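You operate a simulated robot arm through the tools that you are given. There is no shell and no other tool. Be economical: measure what you need, move in short steps, check, and stop when the job is done.

Carry out the task below with a simulated robot arm. There is one attempt and no reset: what you move stays moved.

TASK
Clamp the small gold frame and wipe the smear off its glass.
Fine: use the orange pad, damped in the water tin; pad back, lid on the water tin, clamp open again. What is to be rubbed or washed off counts as gone when no trace of it is left.

It is judged by the outcome, as a careful person would: the job done as asked, and still so three seconds after it is handed in. It fails if anything else is knocked over, pushed out of place, dropped, spilled or broken. Lids that push on must go on centred and level and be pressed home; caps that screw on are set level and turned clockwise until they are tight.

THE ROBOT
A 6-joint arm with a two-finger parallel gripper, fixed in place. Base frame: the origin is at the foot of the arm, x ahead of it, y to its left, z up; the work surface is at about z = 76.2. Readings come in cm, degrees, newtons and seconds.
With the tool pointing down near the work surface it reaches from about 30 to 74 cm from the base axis. Its first joint turns from -66.0 to 66.0 degrees. Payload 2.45 kg.
Tool frame: the origin (TCP) lies between the finger pads and is the grasp point; the fingertips stand 2.4 cm ahead of it; z points along the fingers, y is the line along which they close. Largest opening 6.8 cm; finger width 1.7, thickness 1; the body of the gripper, 4 by 7 cm, starts 4.1 cm behind the TCP.
Orientation is that of the tool frame in the base frame, as a unit quaternion [x, y, z, w]. With the fingers straight down and closing along the base's y, the tool's x points along the base's -x, its y along +y and its z along -z.

THE INTERFACE
- The arm moves only by the tool move_arm. Its argument "deltas" is text: rows parted by semicolons, each of 7 numbers parted by spaces: the shift along the tool's x, y, z in mm, then the turn, a rotation vector about the tool's x, y, z in rad, then the opening, from 0 (shut) to 1 (fully open). In form: x y z wx wy wz jaw; .... A call has 1 to 12 rows; each row shifts and turns the commanded pose from where the row before left it, along the tool's axes as they then stand. Each row takes 0.2 s and may step no farther than 5 cm and 8.6 degrees from the row before; otherwise, or with a gripper value out of range, the whole call is refused. Where a pose cannot be reached the arm comes as near as it can. A force on the tool above 60 N (or 10 N above the force at the start of the call, whichever is more), or a blocked arm, ends the call early, and 0.2 s more pass. Each finger travels about 10.8 cm/s and halts on what it meets, pressing with about 34 N; the grip force reading is that of the motor and also rises with nothing between the fingers. The clock runs only during rows and for 0.2 s after the last one: add rows that do not move to give the fingers time. It gives the time, the measured TCP pose, the force on the tool (base axes), the opening and the grip force at its end, in the units of the frame above (readings bear some noise), with the torque about the TCP (base axes, N m) and any sound that the robot's microphone picked up, and new pictures: "views" is both (left out), scene, wrist or none.
- Cameras (640 x 400 px; columns grow to the right, rows downward): "scene" is fixed at [16.26, 42.47, 144.05]; the picture's right is [-0.74, -0.68, 0.00], its down [-0.52, 0.57, -0.63] and it looks along [0.43, -0.47, -0.77] (base axes); focal length 234 px, centre (320, 200). "wrist" rides on the gripper at [8.4, 1.1, -7.5] in the tool frame; the picture's right is [-0.13, 0.99, 0.00], its down [-0.60, -0.08, -0.79] and it looks along [-0.79, -0.10, 0.61] (tool axes); focal length 251 px, centre (320, 200). There is no depth. A picture from a camera that has moved, and an enlarged one, comes with that camera's place and axes in the base frame and with its lens.
- enlarge(camera, box): a new picture of the part [left, top, right, bottom] of that camera's present view, enlarged. The clock stands still meanwhile.
- close_job(): hands the job in; it is judged then, once.

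Work in short steps. Places have to be worked out from the pictures, the camera data and where the tool is seen: move nearer, look again, correct. Check each grasp and each placing, and mend what went wrong. You have 120 turns and 200 pictures in all, those below and enlarged ones among them. Open the gripper and draw the arm clear of the work before you hand the job in, unless the task says otherwise; then end with one line.

The tools are called after "Request:" by a JSON object that holds its "name" and its "arguments". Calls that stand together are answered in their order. move_arm: Moves the arm, as the interface text tells. Its arguments: {"type":"object","properties":{"deltas":{"type":"string"},"views":{"type":"string","enum":["both","scene","wrist","none"]}},"required":["deltas"]} The other tools are called the same way: enlarge (camera, box) takes an enlarged picture of a part of a camera's view; close_job () hands the job in.

At the start:

```text
time: 0.0
tcp_pos: [40.9, -14.64, 114.79]
tcp_rot: [0.0, 1.0, 0.0, 0.001]
contact_force: [0.7, 0.3, 0.4]
moment: [-0.03, 0.01, -0.04]
opening: 6.79
finger_force: 0.1
```

scene: 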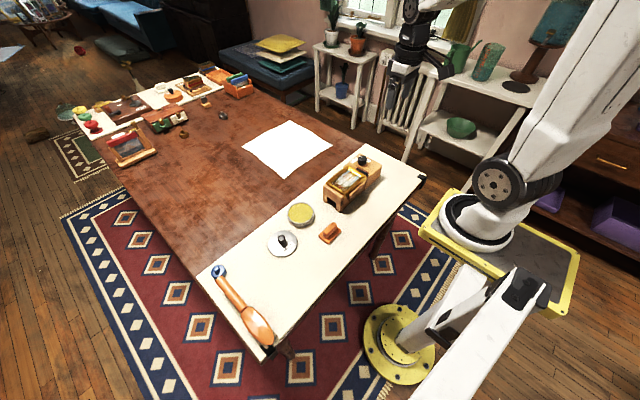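
wrist: 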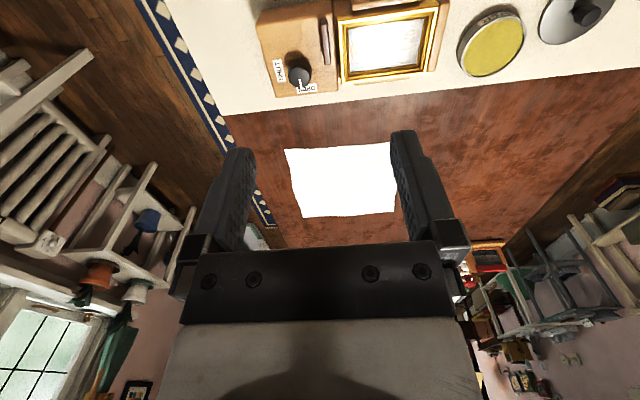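

I begin by looking closely at the work area: frame with clamp, water tin, lid and orange pad.

Request:
{"name": "enlarge", "arguments": {"camera": "scene", "box": [250, 140, 410, 260]}}

Request:
{"name": "enlarge", "arguments": {"camera": "wrist", "box": [240, 0, 640, 120]}}

```text
3.33 times, centred on (330, 200) of scene
camera zoom: at [16.26, 42.47, 144.05], right [-0.74, -0.68, 0.0], down [-0.52, 0.57, -0.63], along [0.43, -0.47, -0.77], focal length 782 px, centre (287, 200)
```

zoom: 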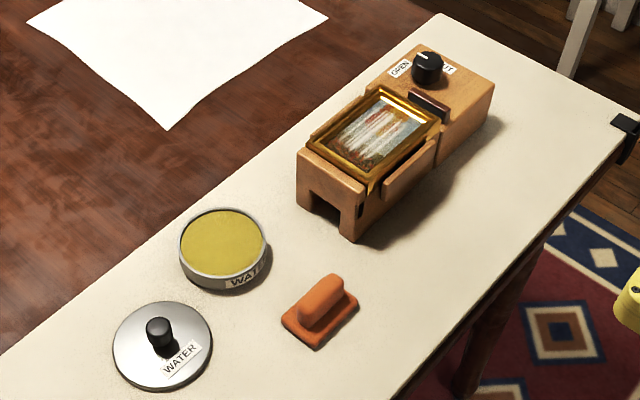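

```text
1.60 times, centred on (440, 60) of wrist
camera zoom: at [32.62, -13.36, 122.32], right [0.13, 0.99, 0.0], down [0.6, -0.08, 0.79], along [0.79, -0.1, -0.61], focal length 402 px, centre (128, 424)
```

zoom: 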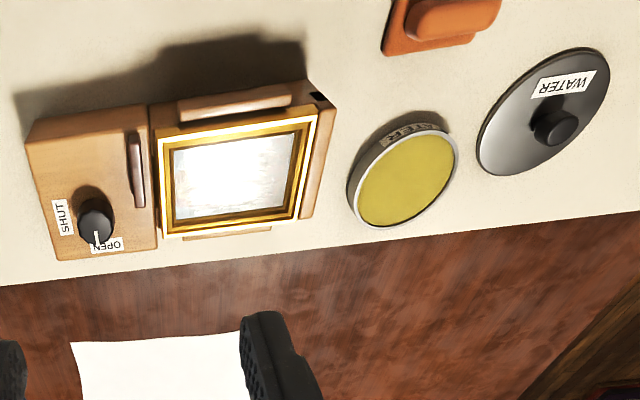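

The knob (OPEN→SHUT) is near (50,-18), frame near (49,-6), tin (53.3,11.6), pad (41.5,10), lid (50.6,23). I lower above the block for a better look.

Request:
{"name": "move_arm", "arguments": {"deltas": "0 0 45 0 0 0 1;0 0 45 0 0 0 1;0 20 30 0 0 0 1;0 20 0 0 0 0 1", "views": "wrist"}}

```text
time: 1.0
tcp_pos: [41.3, -10.51, 102.71]
tcp_rot: [0.0, 1.0, 0.0, 0.0]
contact_force: [0.1, -0.1, -0.3]
moment: [0.01, 0.0, -0.01]
opening: 6.8
finger_force: 0.0
camera wrist: at [32.72, -9.37, 110.18], right [0.13, 0.99, 0.0], down [0.6, -0.08, 0.79], along [0.79, -0.1, -0.61], focal length 251 px, centre (320, 200)
```

wrist: 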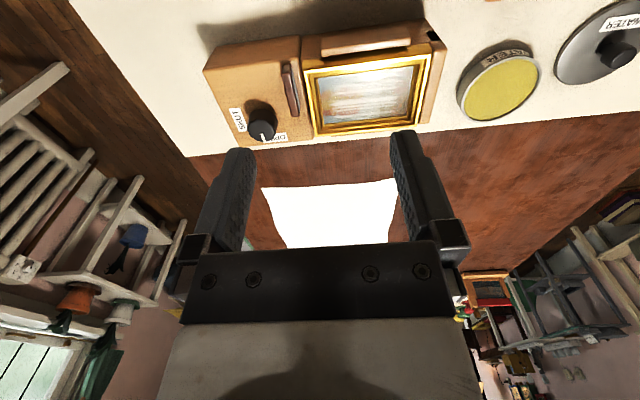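

Request:
{"name": "enlarge", "arguments": {"camera": "wrist", "box": [180, 10, 460, 185]}}

```text
2.29 times, centred on (320, 98) of wrist
camera zoom: at [32.72, -9.37, 110.18], right [0.13, 0.99, 0.0], down [0.6, -0.08, 0.79], along [0.79, -0.1, -0.61], focal length 575 px, centre (320, 434)
```

zoom: 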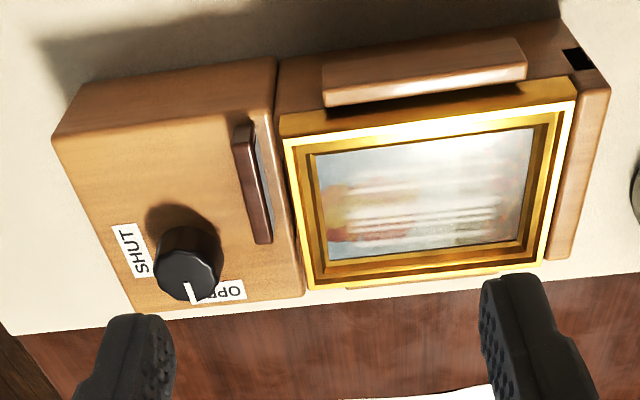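

The knob top is about z=85, at (49.5,-18.1); its pointer is at OPEN (+x) and SHUT lies at -y, i.e. clockwise from above. I move above it, turn the gripper -45° and look.

Request:
{"name": "move_arm", "arguments": {"deltas": "-40 -38 0 0 0 0 0.7;-42 -38 0 0 0 0 0.7;0 0 20 0 0 -0.131 0.7;0 0 20 0 0 -0.131 0.7;0 0 20 0 0 -0.131 0.7;0 0 10 0 0 -0.131 0.7;0 0 0 0 0 -0.131 0.7;0 0 0 0 0 -0.131 0.7;0 0 0 0 0 0 0.7"}}

```text
refused: row 1 steps farther than a row can; nothing moved
```

Split the diagonal rows to stay under 5 cm.

Request:
{"name": "move_arm", "arguments": {"deltas": "-27 -25 0 0 0 0 0.7;-27 -25 0 0 0 0 0.7;-28 -26 0 0 0 0 0.7;0 0 20 0 0 -0.131 0.7;0 0 20 0 0 -0.131 0.7;0 0 20 0 0 -0.131 0.7;0 0 10 0 0 -0.131 0.7;0 0 0 0 0 -0.131 0.7;0 0 0 0 0 -0.131 0.7;0 0 0 0 0 0 0.7"}}

```text
time: 3.2
tcp_pos: [49.15, -18.22, 95.76]
tcp_rot: [-0.384, 0.923, 0.0, 0.0]
contact_force: [0.6, 0.3, 1.3]
moment: [0.0, 0.0, -0.02]
opening: 4.76
finger_force: 0.0
camera wrist: at [42.48, -23.3, 103.28], right [-0.61, 0.79, 0.0], down [0.48, 0.37, 0.79], along [0.63, 0.49, -0.61], focal length 251 px, centre (320, 200)
```

scene: 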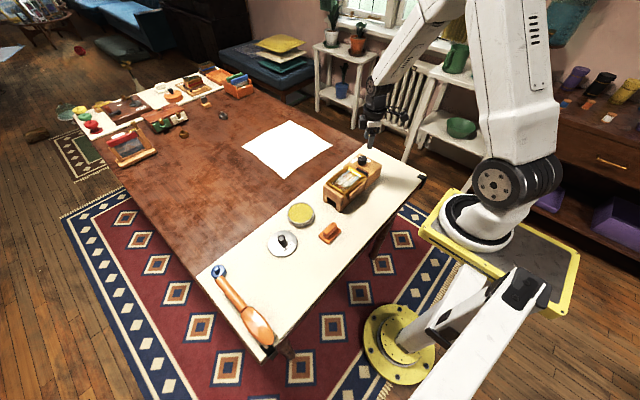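
wrist: 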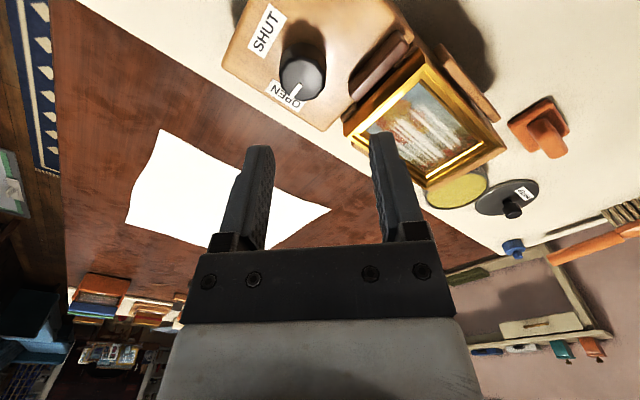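

The knob seems at about (50.0,-18.5), pad still. I correct and descend to just above the knob, then look.

Request:
{"name": "move_arm", "arguments": {"deltas": "-3.5 -7.8 30 0 0 0 0.7;0 0 40 0 0 0 0.7;0 0 0 0 0 0 0.7", "views": "wrist"}}

```text
time: 4.0
tcp_pos: [50.24, -18.55, 88.72]
tcp_rot: [-0.383, 0.924, 0.0, 0.001]
contact_force: [0.3, -0.2, -0.9]
moment: [-0.01, 0.0, 0.02]
opening: 4.76
finger_force: 0.0
camera wrist: at [43.45, -23.59, 96.29], right [-0.61, 0.79, 0.0], down [0.48, 0.37, 0.79], along [0.63, 0.48, -0.61], focal length 251 px, centre (320, 200)
```

wrist: 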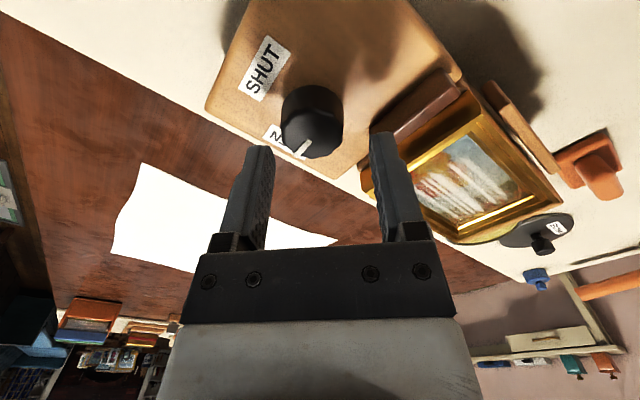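

Knob is nearly centred (about 3 mm toward tool -y). I shift, descend so the tips overlap the knob by ~1.5 cm, and close.

Request:
{"name": "move_arm", "arguments": {"deltas": "0 -3 10 0 0 0 0.7;0 0 16 0 0 0 0.7;0 0 0 0 0 0 0.7;0 0 0 0 0 0 0.35;0 0 0 0 0 0 0.3;0 0 0 0 0 0 0.3", "views": "both"}}

```text
time: 5.4
tcp_pos: [50.47, -18.84, 86.29]
tcp_rot: [-0.382, 0.924, -0.001, 0.002]
contact_force: [8.0, -9.5, -8.5]
moment: [-0.14, -0.48, 0.0]
opening: 3.49
finger_force: 45.0
camera wrist: at [43.68, -23.9, 93.71], right [-0.61, 0.79, 0.0], down [0.48, 0.37, 0.79], along [0.63, 0.48, -0.61], focal length 251 px, centre (320, 200)
```

scene: 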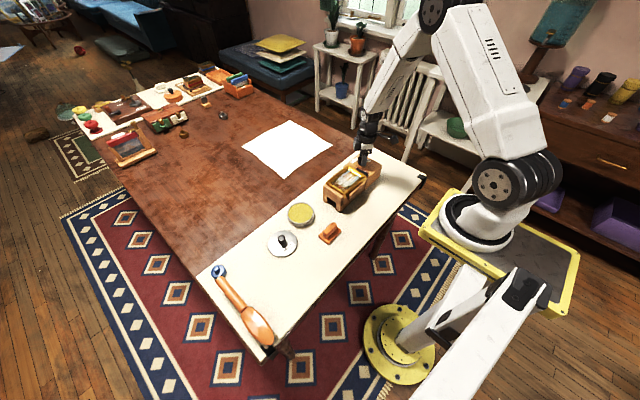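
wrist: 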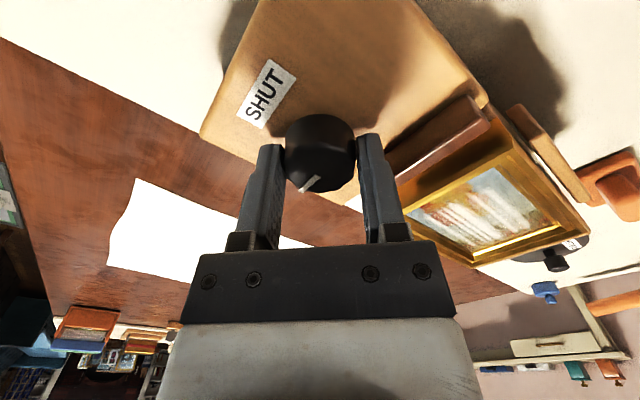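

Grip on the knob at its full diameter (3.5 cm). A side force of ~12 N suggests the knob is slightly to tool -y; I nudge 1.5 mm and turn clockwise about 88°.

Request:
{"name": "move_arm", "arguments": {"deltas": "0 -1.5 0 0 0 0 0.3;0 0 0 0 0 0.14 0.3;0 0 0 0 0 0.14 0.3;0 0 0 0 0 0.14 0.3;0 0 0 0 0 0.14 0.3;0 0 0 0 0 0.14 0.3;0 0 0 0 0 0.14 0.3;0 0 0 0 0 0.14 0.3;0 0 0 0 0 0.14 0.3;0 0 0 0 0 0.14 0.3;0 0 0 0 0 0.14 0.3;0 0 0 0 0 0.14 0.3", "views": "wrist"}}

```text
time: 8.0
tcp_pos: [50.51, -18.71, 86.26]
tcp_rot: [0.369, 0.93, 0.0, 0.0]
contact_force: [9.6, -6.4, 3.2]
moment: [0.53, 0.7, -0.04]
opening: 3.51
finger_force: 45.3
camera wrist: at [45.05, -12.14, 93.72], right [0.77, 0.63, 0.0], down [0.38, -0.47, 0.79], along [0.5, -0.61, -0.61], focal length 251 px, centre (320, 200)
```

wrist: 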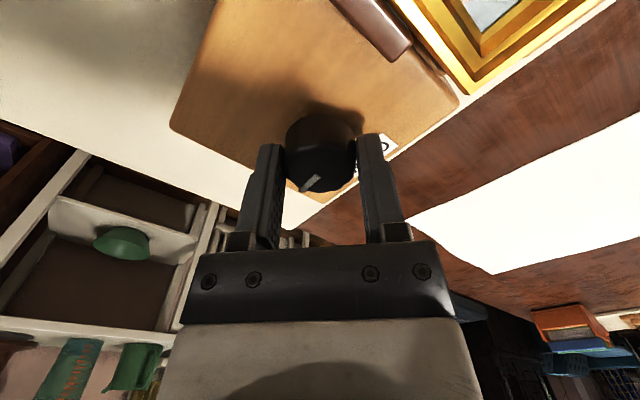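

The knob turned along. I turn a little further to feel the stop.

Request:
{"name": "move_arm", "arguments": {"deltas": "0 0 0 0 0 0.08 0.3;0 0 0 0 0 0.08 0.3;0 0 0 0 0 0 0.3", "views": "wrist"}}

```text
time: 8.8
tcp_pos: [50.49, -18.57, 86.25]
tcp_rot: [0.441, 0.898, 0.0, -0.001]
contact_force: [4.6, -0.7, 2.8]
moment: [0.05, 0.04, 0.43]
opening: 3.52
finger_force: 44.8
camera wrist: at [46.13, -11.34, 93.74], right [0.86, 0.5, 0.0], down [0.31, -0.53, 0.79], along [0.4, -0.68, -0.61], focal length 251 px, centre (320, 200)
```

wrist: 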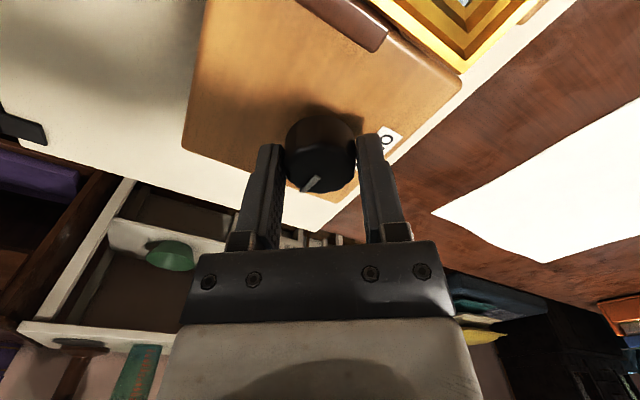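

Torque 0.43 N·m: it is at the stop. Release, rise, and turn the gripper back to 0°, then view.

Request:
{"name": "move_arm", "arguments": {"deltas": "0 0 0 0 0 0 0.65;0 0 0 0 0 0 0.65;0 0 -30 0 0 0 0.65;0 0 -40 0 0 0 0.65;0 0 -40 0 0 -0.1305 0.65;0 0 0 0 0 -0.1305 0.65;0 0 0 0 0 -0.1305 0.65;0 0 0 0 0 -0.1305 0.65;0 0 0 0 0 -0.1305 0.65;0 0 0 0 0 -0.1305 0.65;0 0 0 0 0 -0.1305 0.65;45 0 0 0 0 0 0.65", "views": "none"}}

Request:
{"name": "move_arm", "arguments": {"deltas": "45 40 0 0 0 0 0.65;0 48 0 0 0 0 0.65;0 48 0 0 0 0 0.65;0 0 0 0 0 0 0.65", "views": "wrist"}}

```text
time: 11.4
tcp_pos: [45.87, -18.78, 97.25]
tcp_rot: [-0.002, 1.0, 0.0, -0.001]
contact_force: [1.3, 0.2, 0.0]
moment: [0.02, -0.01, 0.0]
opening: 4.41
finger_force: 0.1
```

```text
refused: row 1 steps farther than a row can; nothing moved
```

Reissue with a smaller first row to look at clamp and then the pad.

Request:
{"name": "move_arm", "arguments": {"deltas": "40 0 0 0 0 0 0.65;0 40 0 0 0 0 0.65;0 48 0 0 0 0 0.65;0 0 0 0 0 0 0.65", "views": "wrist"}}

```text
time: 12.4
tcp_pos: [41.99, -9.71, 97.35]
tcp_rot: [0.0, 1.0, 0.0, 0.001]
contact_force: [-0.4, 1.3, -0.1]
moment: [-0.03, 0.0, 0.05]
opening: 4.43
finger_force: 0.0
camera wrist: at [33.41, -8.58, 104.81], right [0.13, 0.99, 0.0], down [0.6, -0.08, 0.79], along [0.79, -0.1, -0.61], focal length 251 px, centre (320, 200)
```

wrist: 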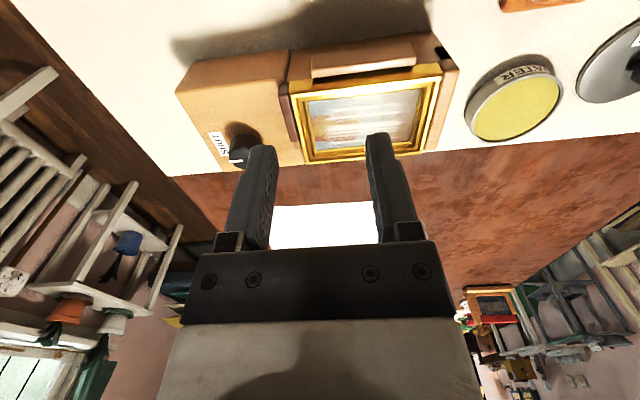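

Request:
{"name": "enlarge", "arguments": {"camera": "wrist", "box": [160, 20, 480, 180]}}

```text
2.00 times, centred on (320, 100) of wrist
camera zoom: at [33.41, -8.58, 104.81], right [0.13, 0.99, 0.0], down [0.6, -0.08, 0.79], along [0.79, -0.1, -0.61], focal length 503 px, centre (320, 400)
```

zoom: 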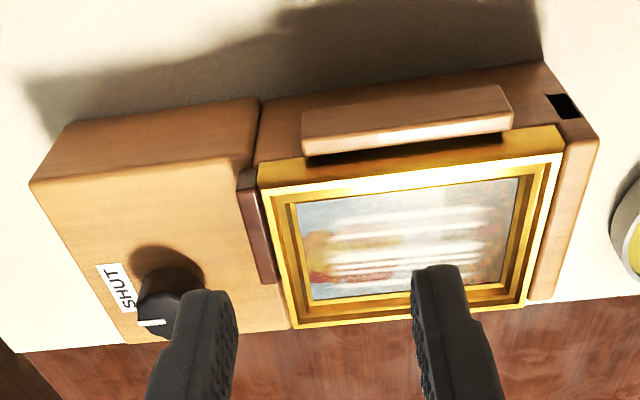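

Clamp is shut: bar against the frame, pointer at SHUT. Now to the pad for a look.

Request:
{"name": "move_arm", "arguments": {"deltas": "0 49 0 0 0 0 0.65;0 49 0 0 0 0 0.65;0 49 0 0 0 0 0.65;0 49 0 0 0 0 0.65;0 0 0 0 0 0 0.65", "views": "wrist"}}

```text
time: 13.6
tcp_pos: [41.96, 9.79, 97.26]
tcp_rot: [0.0, 1.0, 0.0, 0.0]
contact_force: [0.4, 0.0, 0.0]
moment: [-0.03, 0.04, 0.0]
opening: 4.42
finger_force: 0.2
camera wrist: at [33.54, 10.91, 104.72], right [0.13, 0.99, 0.0], down [0.6, -0.08, 0.79], along [0.79, -0.1, -0.61], focal length 251 px, centre (320, 200)
```

wrist: 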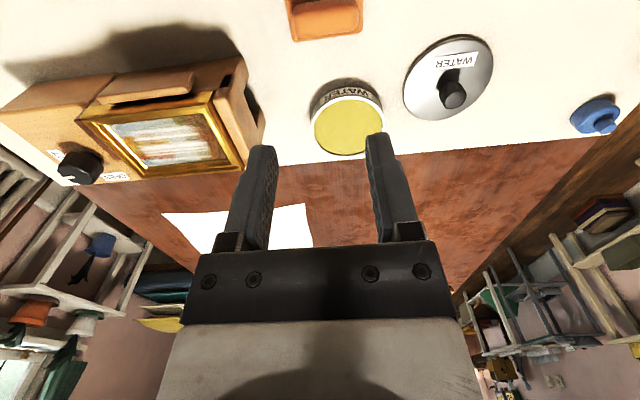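

Pad base seems ~4.8×6.3 cm with its handle along y, at about (41.7,10.1). I rotate the gripper +90° so it closes along x, and descend some to look.

Request:
{"name": "move_arm", "arguments": {"deltas": "0 3 0 0 0 0.131 0.65;0 0 20 0 0 0.131 0.65;0 0 20 0 0 0.131 0.65;0 0 20 0 0 0.131 0.65;0 0 20 0 0 0.131 0.65;0 0 0 0 0 0.131 0.65;0 0 0 0 0 0.131 0.65;0 0 0 0 0 0.131 0.65;0 0 0 0 0 0.131 0.65;0 0 0 0 0 0.131 0.65;0 0 0 0 0 0.131 0.65;0 0 0 0 0 0.13 0.65", "views": "wrist"}}

```text
time: 16.2
tcp_pos: [41.91, 9.94, 89.12]
tcp_rot: [0.708, 0.706, 0.0, -0.001]
contact_force: [-0.4, 0.8, -0.7]
moment: [0.02, 0.01, -0.02]
opening: 4.42
finger_force: 0.0
camera wrist: at [42.95, 18.42, 96.76], right [0.99, -0.13, 0.0], down [-0.08, -0.6, 0.79], along [-0.1, -0.79, -0.61], focal length 251 px, centre (320, 200)
```

wrist: 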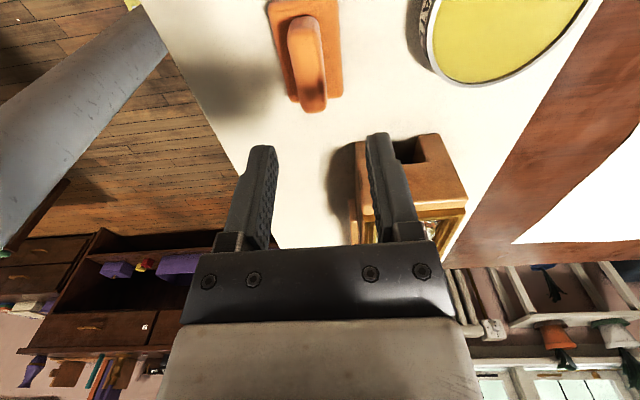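

Handle centre ≈ (41.2,10.4). Shift there and descend to 83.5 for a check.

Request:
{"name": "move_arm", "arguments": {"deltas": "4.5 -7 0 0 0 0 0.65;0 0 30 0 0 0 0.65;0 0 26 0 0 0 0.65;0 0 0 0 0 0 0.65", "views": "wrist"}}

Request:
{"name": "enlarge", "arguments": {"camera": "scene", "box": [280, 180, 380, 260]}}

```text
time: 17.2
tcp_pos: [41.09, 10.41, 83.53]
tcp_rot: [0.707, 0.707, -0.001, -0.001]
contact_force: [0.2, -0.4, 0.7]
moment: [0.03, 0.04, 0.04]
opening: 4.4
finger_force: 0.1
camera wrist: at [42.18, 18.86, 91.1], right [0.99, -0.13, 0.0], down [-0.08, -0.6, 0.79], along [-0.1, -0.79, -0.61], focal length 251 px, centre (320, 200)
```

wrist: 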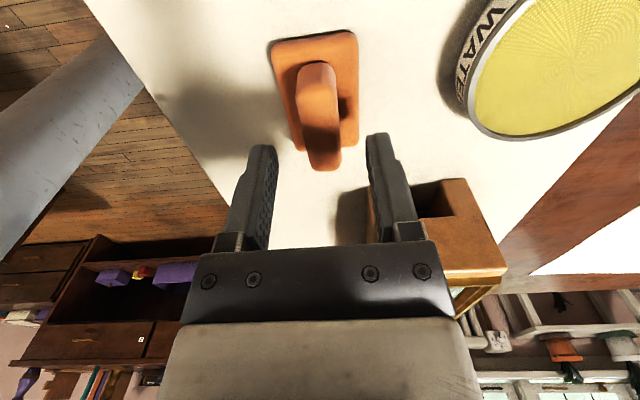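

```text
5.00 times, centred on (330, 220) of scene
camera zoom: at [16.26, 42.47, 144.05], right [-0.74, -0.68, 0.0], down [-0.52, 0.57, -0.63], along [0.43, -0.47, -0.77], focal length 1172 px, centre (270, 100)
```

zoom: 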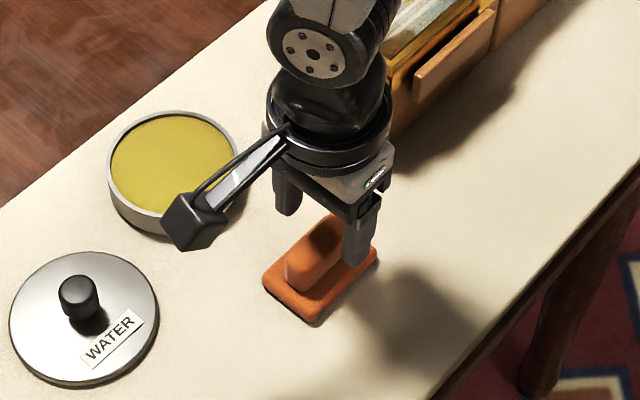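

Aligned; handle ~2 cm wide at x≈41.2. Descend 3 cm and close.

Request:
{"name": "move_arm", "arguments": {"deltas": "0 1 15 0 0 0 0.65;0 0 14 0 0 0 0.65;0 0 0 0 0 0 0.65;0 0 0 0 0 0 0.3;0 0 0 0 0 0 0.15;0 0 0 0 0 0 0.15", "views": "wrist"}}

```text
time: 18.6
tcp_pos: [41.24, 10.36, 80.81]
tcp_rot: [0.707, 0.707, 0.0, 0.0]
contact_force: [0.2, -0.1, -0.1]
moment: [0.02, -0.02, -0.01]
opening: 1.91
finger_force: 34.1
camera wrist: at [42.3, 18.91, 88.31], right [0.99, -0.13, 0.0], down [-0.08, -0.6, 0.79], along [-0.1, -0.79, -0.61], focal length 251 px, centre (320, 200)
```

wrist: 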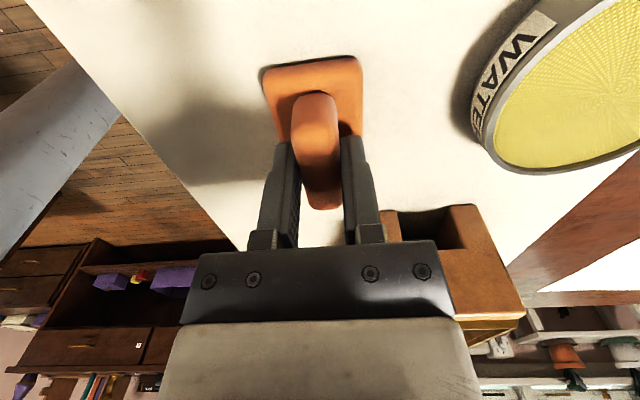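

Pad gripped (1.9 cm), at TCP (41.24,10.36,80.81) — its bottom is ~4.6 cm below the TCP. I lift and move toward the tin.

Request:
{"name": "move_arm", "arguments": {"deltas": "0 0 -30 0 0 0 0.15;0 0 -45 0 0 0 0.15;0 40 0 0 0 0 0.15;0 40 0 0 0 0 0.15;12 36 0 0 0 0 0.15;0 0 0 0 0 0 0.15"}}

Request:
{"name": "enlarge", "arguments": {"camera": "scene", "box": [240, 150, 380, 260]}}

```text
time: 20.0
tcp_pos: [53.08, 11.48, 88.23]
tcp_rot: [0.707, 0.708, 0.0, 0.0]
contact_force: [-0.1, 0.5, -0.4]
moment: [0.01, 0.01, 0.0]
opening: 1.91
finger_force: 33.9
camera wrist: at [54.1, 20.01, 95.68], right [0.99, -0.13, 0.0], down [-0.08, -0.6, 0.79], along [-0.1, -0.79, -0.61], focal length 251 px, centre (320, 200)
```

scene: 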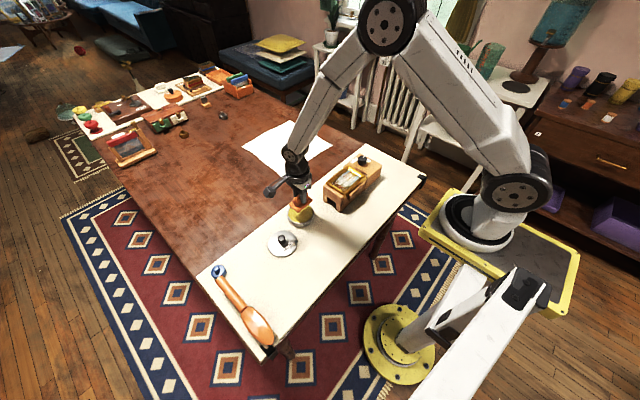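
wrist: 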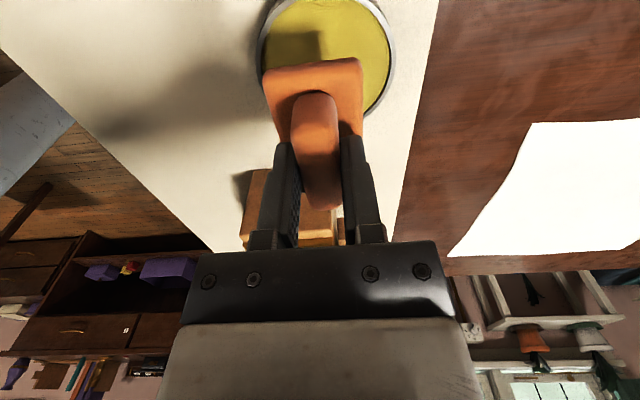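

```text
3.64 times, centred on (310, 205) of scene
camera zoom: at [16.26, 42.47, 144.05], right [-0.74, -0.68, 0.0], down [-0.52, 0.57, -0.63], along [0.43, -0.47, -0.77], focal length 853 px, centre (356, 182)
```

zoom: 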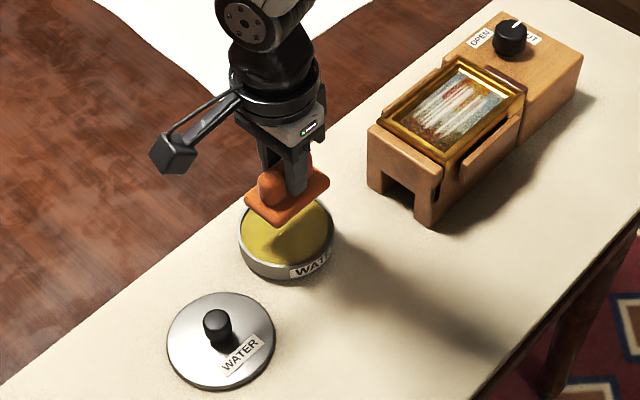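

Tin centre ≈ (53.5,11.7), the yellow surface lies near the rim. I centre over it and lower the pad gently.

Request:
{"name": "move_arm", "arguments": {"deltas": "2 4 20 0 0 0 0.15;0 0 15 0 0 0 0.15;0 0 0 0 0 0 0.15", "views": "both"}}

Request:
{"name": "enlarge", "arguments": {"camera": "scene", "box": [250, 165, 350, 245]}}

```text
time: 20.8
tcp_pos: [53.27, 11.66, 84.57]
tcp_rot: [0.707, 0.707, 0.0, 0.0]
contact_force: [0.0, 0.2, -0.4]
moment: [0.0, 0.0, 0.0]
opening: 1.91
finger_force: 34.4
camera wrist: at [54.3, 20.18, 92.18], right [0.99, -0.13, 0.0], down [-0.08, -0.6, 0.79], along [-0.1, -0.79, -0.61], focal length 251 px, centre (320, 200)
```

scene: 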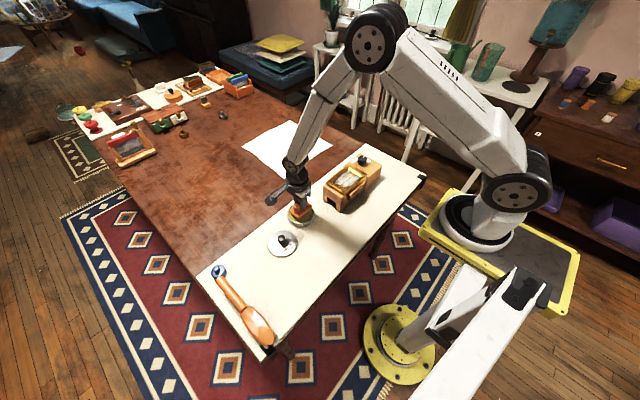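
wrist: 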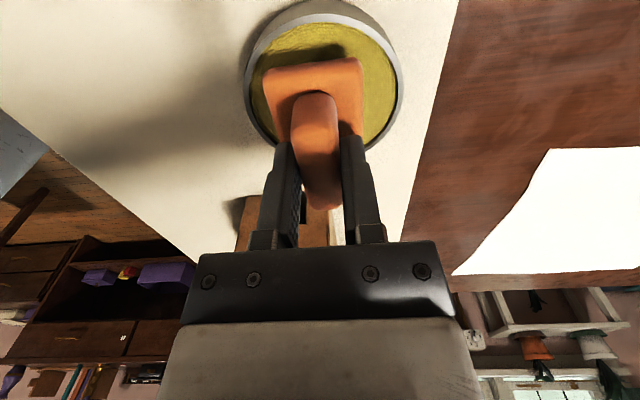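

```text
5.00 times, centred on (300, 205) of scene
camera zoom: at [16.26, 42.47, 144.05], right [-0.74, -0.68, 0.0], down [-0.52, 0.57, -0.63], along [0.43, -0.47, -0.77], focal length 1172 px, centre (420, 175)
```

zoom: 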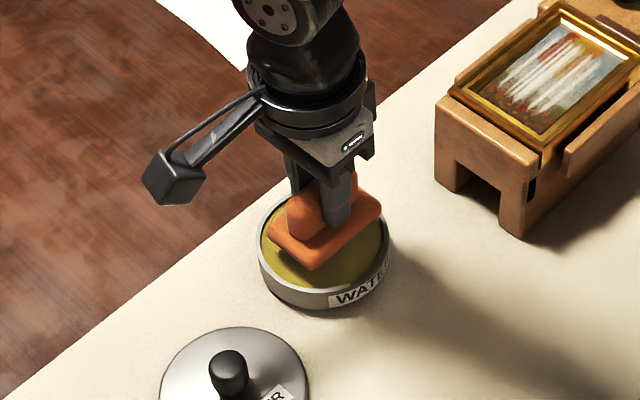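

The pad sits slightly toward -x/-y of the tin's centre; I shift 5 mm in x, 3 mm in y, then lower stepwise.

Request:
{"name": "move_arm", "arguments": {"deltas": "3 5 0 0 0 0 0.15;0 0 5 0 0 0 0.15;0 0 5 0 0 0 0.15;0 0 0 0 0 0 0.15", "views": "wrist"}}

```text
time: 21.8
tcp_pos: [53.77, 12.1, 83.56]
tcp_rot: [0.707, 0.707, 0.0, -0.001]
contact_force: [-0.9, -0.4, -0.4]
moment: [0.0, -0.01, 0.02]
opening: 1.9
finger_force: 33.6
camera wrist: at [54.81, 20.52, 91.16], right [0.99, -0.13, 0.0], down [-0.08, -0.6, 0.79], along [-0.1, -0.79, -0.61], focal length 251 px, centre (320, 200)
```

wrist: 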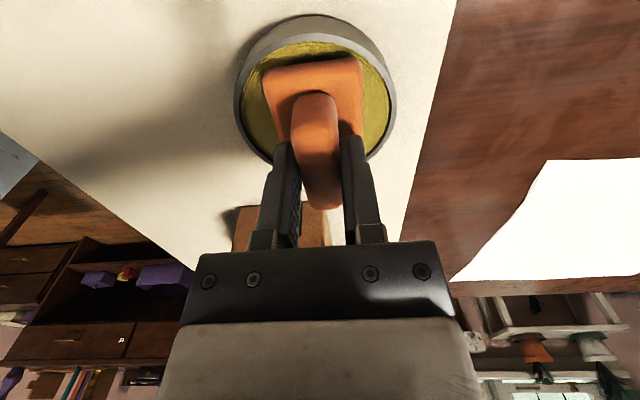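

Well centred now; lower further in small steps until contact.

Request:
{"name": "move_arm", "arguments": {"deltas": "0 0 3 0 0 0 0.15;0 0 2 0 0 0 0.15;0 0 0 0 0 0 0.15", "views": "wrist"}}

```text
time: 22.6
tcp_pos: [53.85, 12.1, 83.35]
tcp_rot: [0.707, 0.707, 0.001, 0.002]
contact_force: [-9.1, -8.5, 37.8]
moment: [-0.18, 0.25, -0.02]
opening: 1.9
finger_force: 34.0
camera wrist: at [54.84, 20.57, 90.88], right [0.99, -0.13, 0.0], down [-0.08, -0.6, 0.79], along [-0.1, -0.79, -0.61], focal length 251 px, centre (320, 200)
```

wrist: 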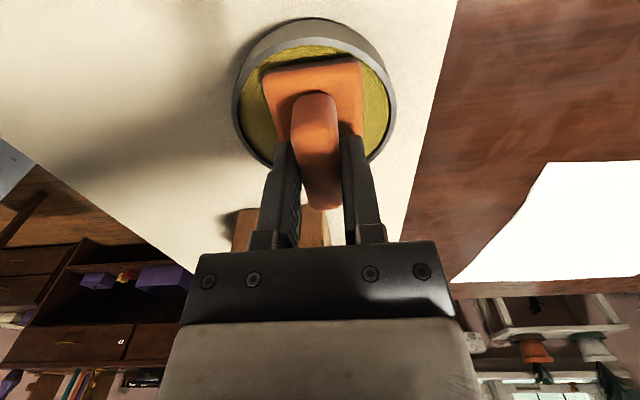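

Firm contact, 38 N. I look closely whether the pad lies on the sponge or on the rim.

Request:
{"name": "enlarge", "arguments": {"camera": "wrist", "box": [220, 10, 420, 170]}}

Request:
{"name": "enlarge", "arguments": {"camera": "scene", "box": [270, 180, 330, 230]}}

```text
2.50 times, centred on (320, 90) of wrist
camera zoom: at [54.84, 20.57, 90.88], right [0.99, -0.13, 0.0], down [-0.08, -0.6, 0.79], along [-0.1, -0.79, -0.61], focal length 629 px, centre (320, 475)
```

zoom: 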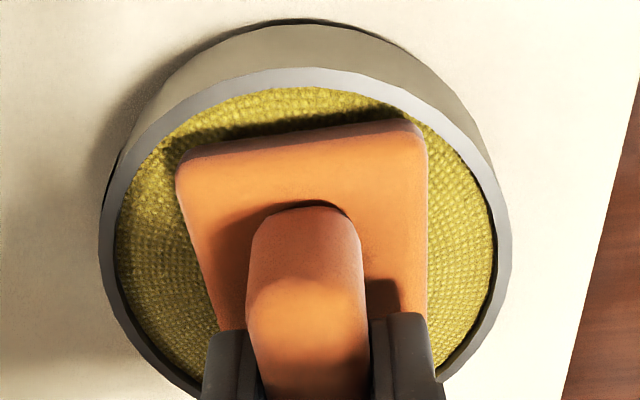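

```text
8.00 times, centred on (300, 205) of scene
camera zoom: at [16.17, 42.44, 144.07], right [-0.74, -0.68, 0.0], down [-0.52, 0.57, -0.63], along [0.43, -0.47, -0.77], focal length 1876 px, centre (480, 160)
```

zoom: 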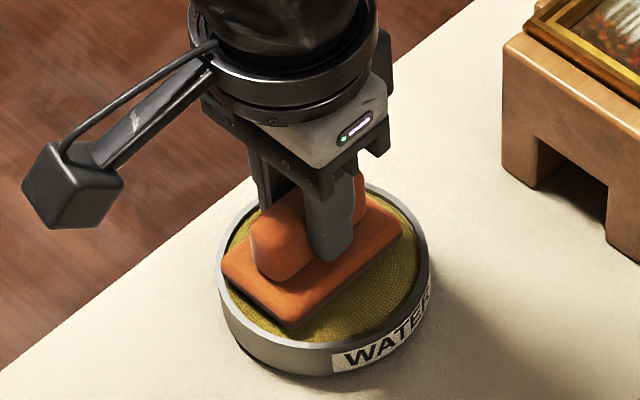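

Centre of pressure is near the pad's middle, so it lies on the sponge. Hold briefly, then lift clear.

Request:
{"name": "move_arm", "arguments": {"deltas": "-1 -1 0 0 0 0 0.15;0 0 0 0 0 0 0.15;0 0 0 0 0 0 0.15;0 0 -10 0 0 0 0.15;0 0 -40 0 0 0 0.15;0 0 -40 0 0 0 0.15;0 0 0 0 0 0 0.15", "views": "wrist"}}

Request:
{"name": "enlarge", "arguments": {"camera": "scene", "box": [250, 150, 390, 250]}}

```text
time: 24.2
tcp_pos: [53.79, 12.03, 92.16]
tcp_rot: [0.707, 0.707, 0.0, 0.0]
contact_force: [0.0, 0.4, -0.3]
moment: [-0.01, 0.01, 0.05]
opening: 1.91
finger_force: 34.1
camera wrist: at [54.71, 20.46, 99.62], right [0.99, -0.13, 0.0], down [-0.08, -0.6, 0.79], along [-0.1, -0.79, -0.61], focal length 251 px, centre (320, 200)
```

wrist: 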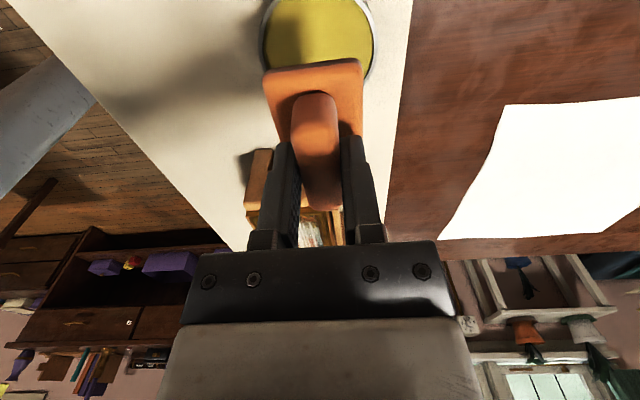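

```text
4.00 times, centred on (320, 200) of scene
camera zoom: at [16.26, 42.47, 144.05], right [-0.74, -0.68, 0.0], down [-0.52, 0.57, -0.63], along [0.43, -0.47, -0.77], focal length 938 px, centre (320, 200)
```

zoom: 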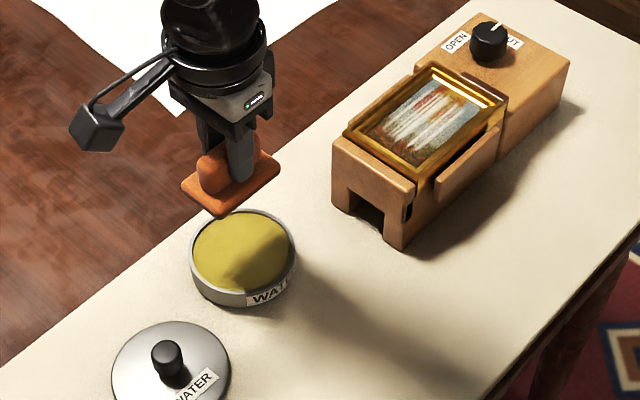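

The tin and sponge stayed put. Triangulating, the frame top is at z≈86, glass about x 45.1–50.3, y -11…-2. I move the pad high over the glass centre and look.

Request:
{"name": "move_arm", "arguments": {"deltas": "0 0 -30 0 0 0 0.15;-45 -15 0 0 0 0 0.15;-45 -15 0 0 0 0 0.15;-45 -15 0 0 0 0 0.15;-45 -16 0 0 0 0 0.15;-5 0 20 0 0 0 0.15;0 0 0 0 0 0 0.15"}}

Request:
{"name": "enlarge", "arguments": {"camera": "scene", "box": [300, 130, 400, 220]}}

```text
time: 25.8
tcp_pos: [47.59, -6.5, 93.12]
tcp_rot: [0.707, 0.707, 0.0, 0.0]
contact_force: [0.1, 0.0, 0.3]
moment: [0.03, 0.0, 0.01]
opening: 1.92
finger_force: 33.9
camera wrist: at [48.67, 2.0, 100.66], right [0.99, -0.13, 0.0], down [-0.08, -0.6, 0.79], along [-0.1, -0.79, -0.61], focal length 251 px, centre (320, 200)
```

scene: 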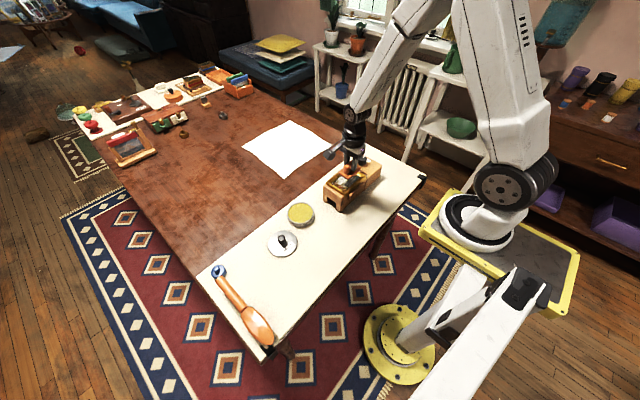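
wrist: 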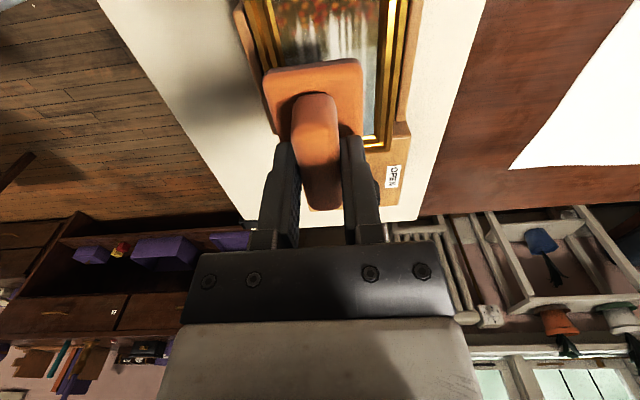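

```text
4.44 times, centred on (350, 175) of scene
camera zoom: at [16.26, 42.47, 144.05], right [-0.74, -0.68, 0.0], down [-0.52, 0.57, -0.63], along [0.43, -0.47, -0.77], focal length 1042 px, centre (187, 311)
```

zoom: 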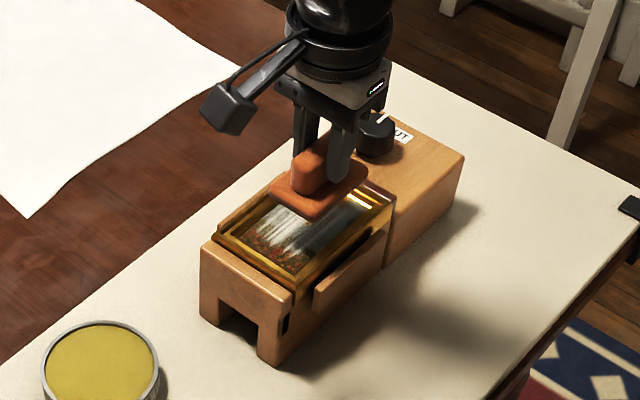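

Request:
{"name": "enlarge", "arguments": {"camera": "wrist", "box": [220, 0, 420, 125]}}

```text
3.20 times, centred on (320, 62) of wrist
camera zoom: at [48.67, 2.0, 100.66], right [0.99, -0.13, 0.0], down [-0.08, -0.6, 0.79], along [-0.1, -0.79, -0.61], focal length 805 px, centre (320, 640)
```

zoom: 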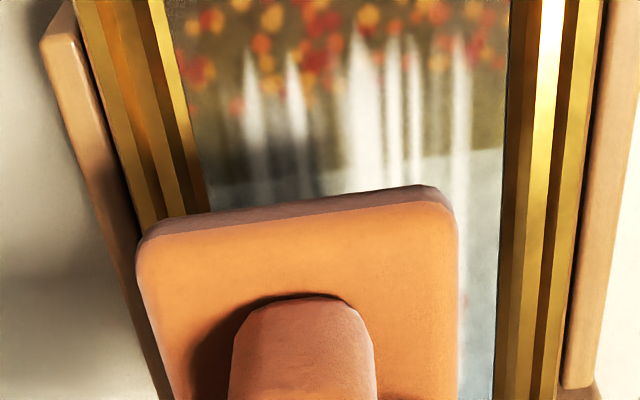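

Glass spans x≈45.7–51.2 (centre 48.45), smear x 46.7–50.6; pad is 4.4 wide. I shift +8 mm in x and lower to just above the frame, then look.

Request:
{"name": "move_arm", "arguments": {"deltas": "0 8 0 0 0 0 0.15;0 0 20 0 0 0 0.15;0 0 0 0 0 0 0.15", "views": "wrist"}}

Request:
{"name": "enlarge", "arguments": {"camera": "wrist", "box": [220, 0, 420, 125]}}

Request:
{"name": "enlarge", "arguments": {"camera": "scene", "box": [315, 145, 395, 215]}}

```text
time: 26.6
tcp_pos: [48.35, -6.39, 91.24]
tcp_rot: [0.707, 0.707, 0.0, 0.0]
contact_force: [0.4, -0.2, -0.3]
moment: [-0.02, -0.01, -0.01]
opening: 1.89
finger_force: 33.9
camera wrist: at [49.45, 2.09, 98.7], right [0.99, -0.13, 0.0], down [-0.08, -0.6, 0.79], along [-0.1, -0.79, -0.61], focal length 251 px, centre (320, 200)
```

wrist: 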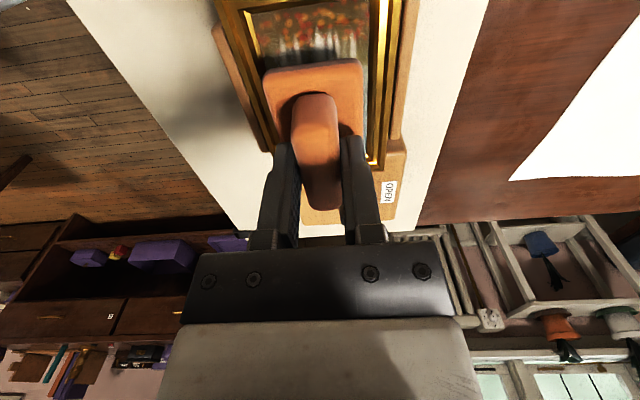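

```text
3.20 times, centred on (320, 62) of wrist
camera zoom: at [49.45, 2.09, 98.7], right [0.99, -0.13, 0.0], down [-0.08, -0.6, 0.79], along [-0.1, -0.79, -0.61], focal length 805 px, centre (320, 640)
```

zoom: 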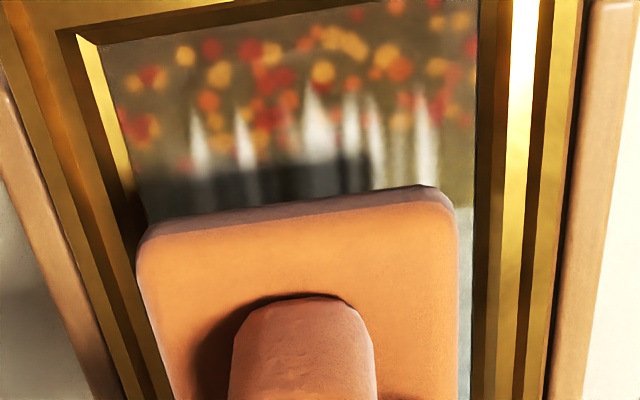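

```text
5.71 times, centred on (355, 180) of scene
camera zoom: at [16.26, 42.47, 144.05], right [-0.74, -0.68, 0.0], down [-0.52, 0.57, -0.63], along [0.43, -0.47, -0.77], focal length 1340 px, centre (120, 314)
```

zoom: 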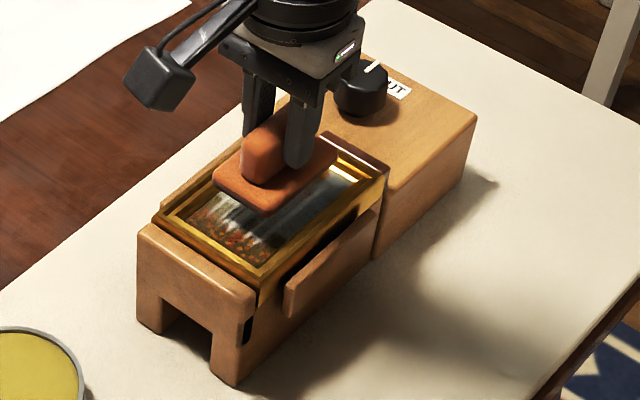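

Pad is centred in x (pad ~48.45, glass 48.55). Lower in small steps to touch the glass.

Request:
{"name": "move_arm", "arguments": {"deltas": "0 1 6 0 0 0 0.15;0 0 4 0 0 0 0.15;0 0 3 0 0 0 0.15;0 0 0 0 0 0 0.15", "views": "wrist"}}

```text
time: 27.6
tcp_pos: [48.42, -6.46, 89.9]
tcp_rot: [0.707, 0.707, 0.0, -0.001]
contact_force: [-0.7, -0.1, -0.2]
moment: [0.0, -0.01, 0.02]
opening: 1.91
finger_force: 34.1
camera wrist: at [49.48, 1.99, 97.36], right [0.99, -0.13, 0.0], down [-0.08, -0.6, 0.79], along [-0.1, -0.79, -0.61], focal length 251 px, centre (320, 200)
```

wrist: 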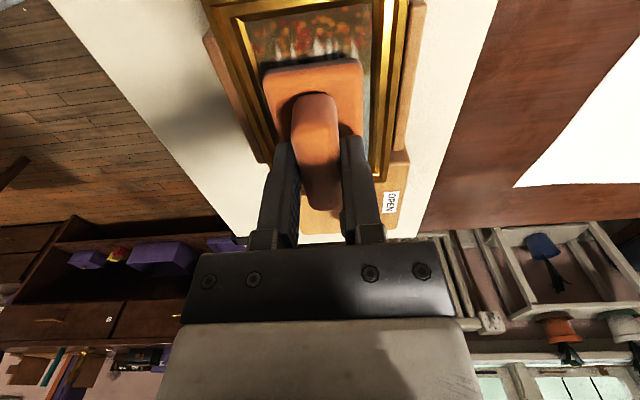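

Request:
{"name": "move_arm", "arguments": {"deltas": "0 0 2 0 0 0 0.15;0 0 2 0 0 0 0.15;0 0 0 0 0 0 0.15", "views": "wrist"}}

Request:
{"name": "enlarge", "arguments": {"camera": "wrist", "box": [200, 0, 440, 150]}}

```text
time: 28.4
tcp_pos: [48.46, -6.5, 89.61]
tcp_rot: [0.707, 0.707, 0.001, 0.001]
contact_force: [-5.9, 1.0, 23.0]
moment: [0.05, 0.2, -0.02]
opening: 1.9
finger_force: 34.0
camera wrist: at [49.52, 1.95, 97.06], right [0.99, -0.13, 0.0], down [-0.08, -0.6, 0.79], along [-0.1, -0.79, -0.61], focal length 251 px, centre (320, 200)
```

wrist: 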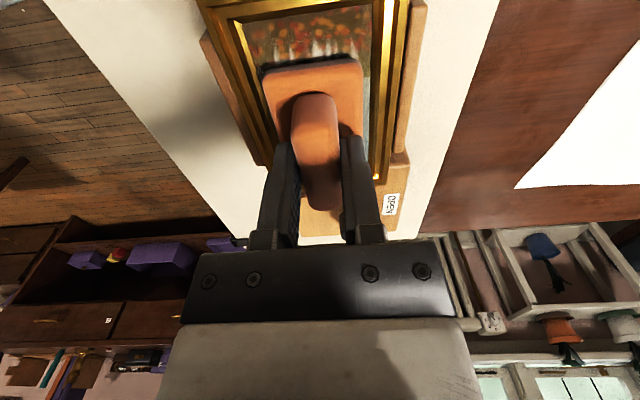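

```text
2.67 times, centred on (320, 75) of wrist
camera zoom: at [49.52, 1.95, 97.06], right [0.99, -0.13, 0.0], down [-0.08, -0.6, 0.79], along [-0.1, -0.79, -0.61], focal length 670 px, centre (320, 533)
```

zoom: 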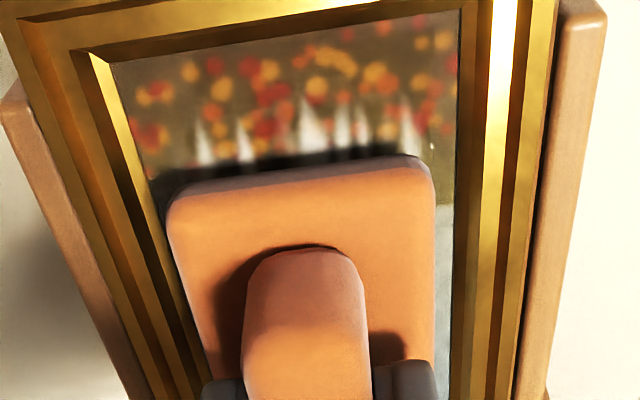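

Contact 23 N with the pad flat inside the frame, glass at z≈85. Now slide: +y, then -y, staying inside the lip.

Request:
{"name": "move_arm", "arguments": {"deltas": "4 0 0 0 0 0 0.15;4 0 0 0 0 0 0.15;3 0 0 0 0 0 0.15;0 0 0 0 0 0 0.15", "views": "wrist"}}

Request:
{"name": "enlarge", "arguments": {"camera": "wrist", "box": [200, 0, 440, 150]}}

```text
time: 29.4
tcp_pos: [48.49, -5.42, 89.5]
tcp_rot: [0.707, 0.707, 0.002, 0.001]
contact_force: [3.9, -6.7, 18.3]
moment: [-0.18, -0.12, -0.02]
opening: 1.89
finger_force: 34.3
camera wrist: at [49.56, 2.99, 97.06], right [0.99, -0.13, 0.0], down [-0.08, -0.6, 0.79], along [-0.1, -0.79, -0.61], focal length 251 px, centre (320, 200)
```

wrist: 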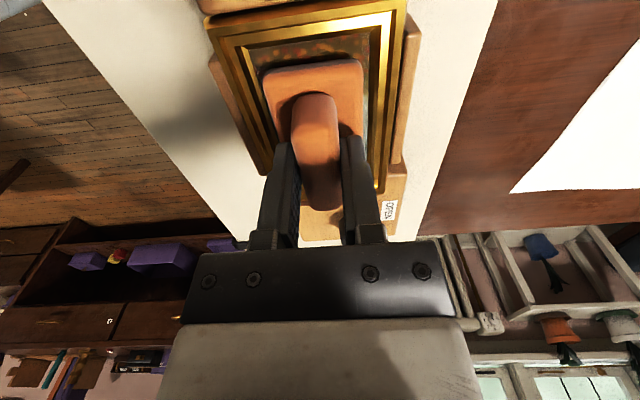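

```text
2.67 times, centred on (320, 75) of wrist
camera zoom: at [49.56, 2.99, 97.06], right [0.99, -0.13, 0.0], down [-0.08, -0.6, 0.79], along [-0.1, -0.79, -0.61], focal length 670 px, centre (320, 533)
```

zoom: 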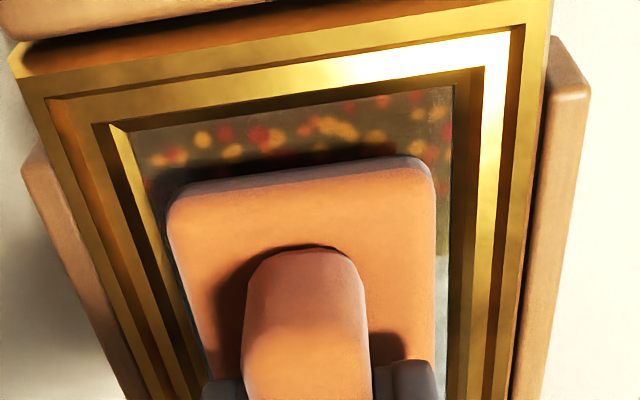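

Sliding fine. Now strokes the other way and back, with small x offsets.

Request:
{"name": "move_arm", "arguments": {"deltas": "-5 0 0 0 0 0 0.15;-5 0 0 0 0 0 0.15;-5 0 0 0 0 0 0.15;-5 0 0 0 0 0 0.15;-2 0 0 0 0 0 0.15;0 2 0 0 0 0 0.15;5 0 0 0 0 0 0.15;5 0 0 0 0 0 0.15;5 0 0 0 0 0 0.15;5 0 0 0 0 0 0.15;2 0 0 0 0 0 0.15", "views": "none"}}

Request:
{"name": "move_arm", "arguments": {"deltas": "0 -3 0 0 0 0 0.15;-5 0 0 0 0 0 0.15;-5 0 0 0 0 0 0.15;-5 0 0 0 0 0 0.15;-5 0 0 0 0 0 0.15;-3 0 0 0 0 0 0.15;0 0 0 0 0 0 0.15", "views": "wrist"}}

Request:
{"name": "enlarge", "arguments": {"camera": "wrist", "box": [200, 0, 440, 150]}}

```text
time: 31.8
tcp_pos: [48.68, -5.48, 89.54]
tcp_rot: [0.707, 0.707, -0.001, 0.0]
contact_force: [-1.0, -2.7, 5.3]
moment: [-0.13, -0.03, 0.0]
opening: 1.89
finger_force: 33.9
```

```text
time: 33.4
tcp_pos: [48.38, -7.74, 89.43]
tcp_rot: [0.707, 0.707, 0.001, -0.001]
contact_force: [0.4, 5.9, 13.1]
moment: [0.16, -0.01, 0.02]
opening: 1.9
finger_force: 33.9
camera wrist: at [49.39, 0.76, 97.03], right [0.99, -0.13, 0.0], down [-0.08, -0.6, 0.79], along [-0.1, -0.79, -0.61], focal length 251 px, centre (320, 200)
```

wrist: 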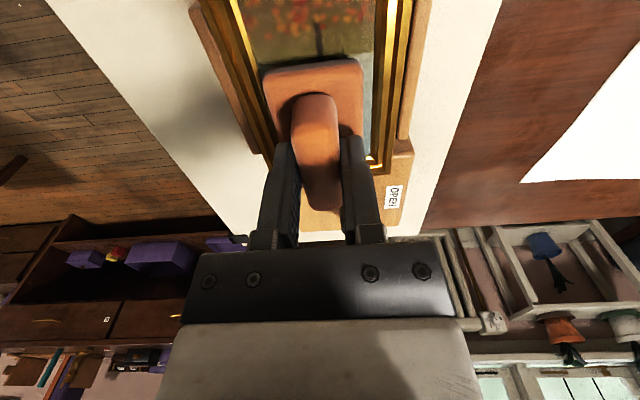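

```text
2.67 times, centred on (320, 75) of wrist
camera zoom: at [49.39, 0.76, 97.03], right [0.99, -0.13, 0.0], down [-0.08, -0.6, 0.79], along [-0.1, -0.79, -0.61], focal length 670 px, centre (320, 533)
```

zoom: 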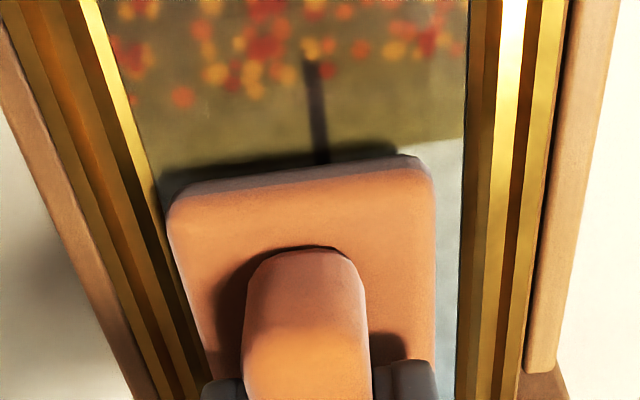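

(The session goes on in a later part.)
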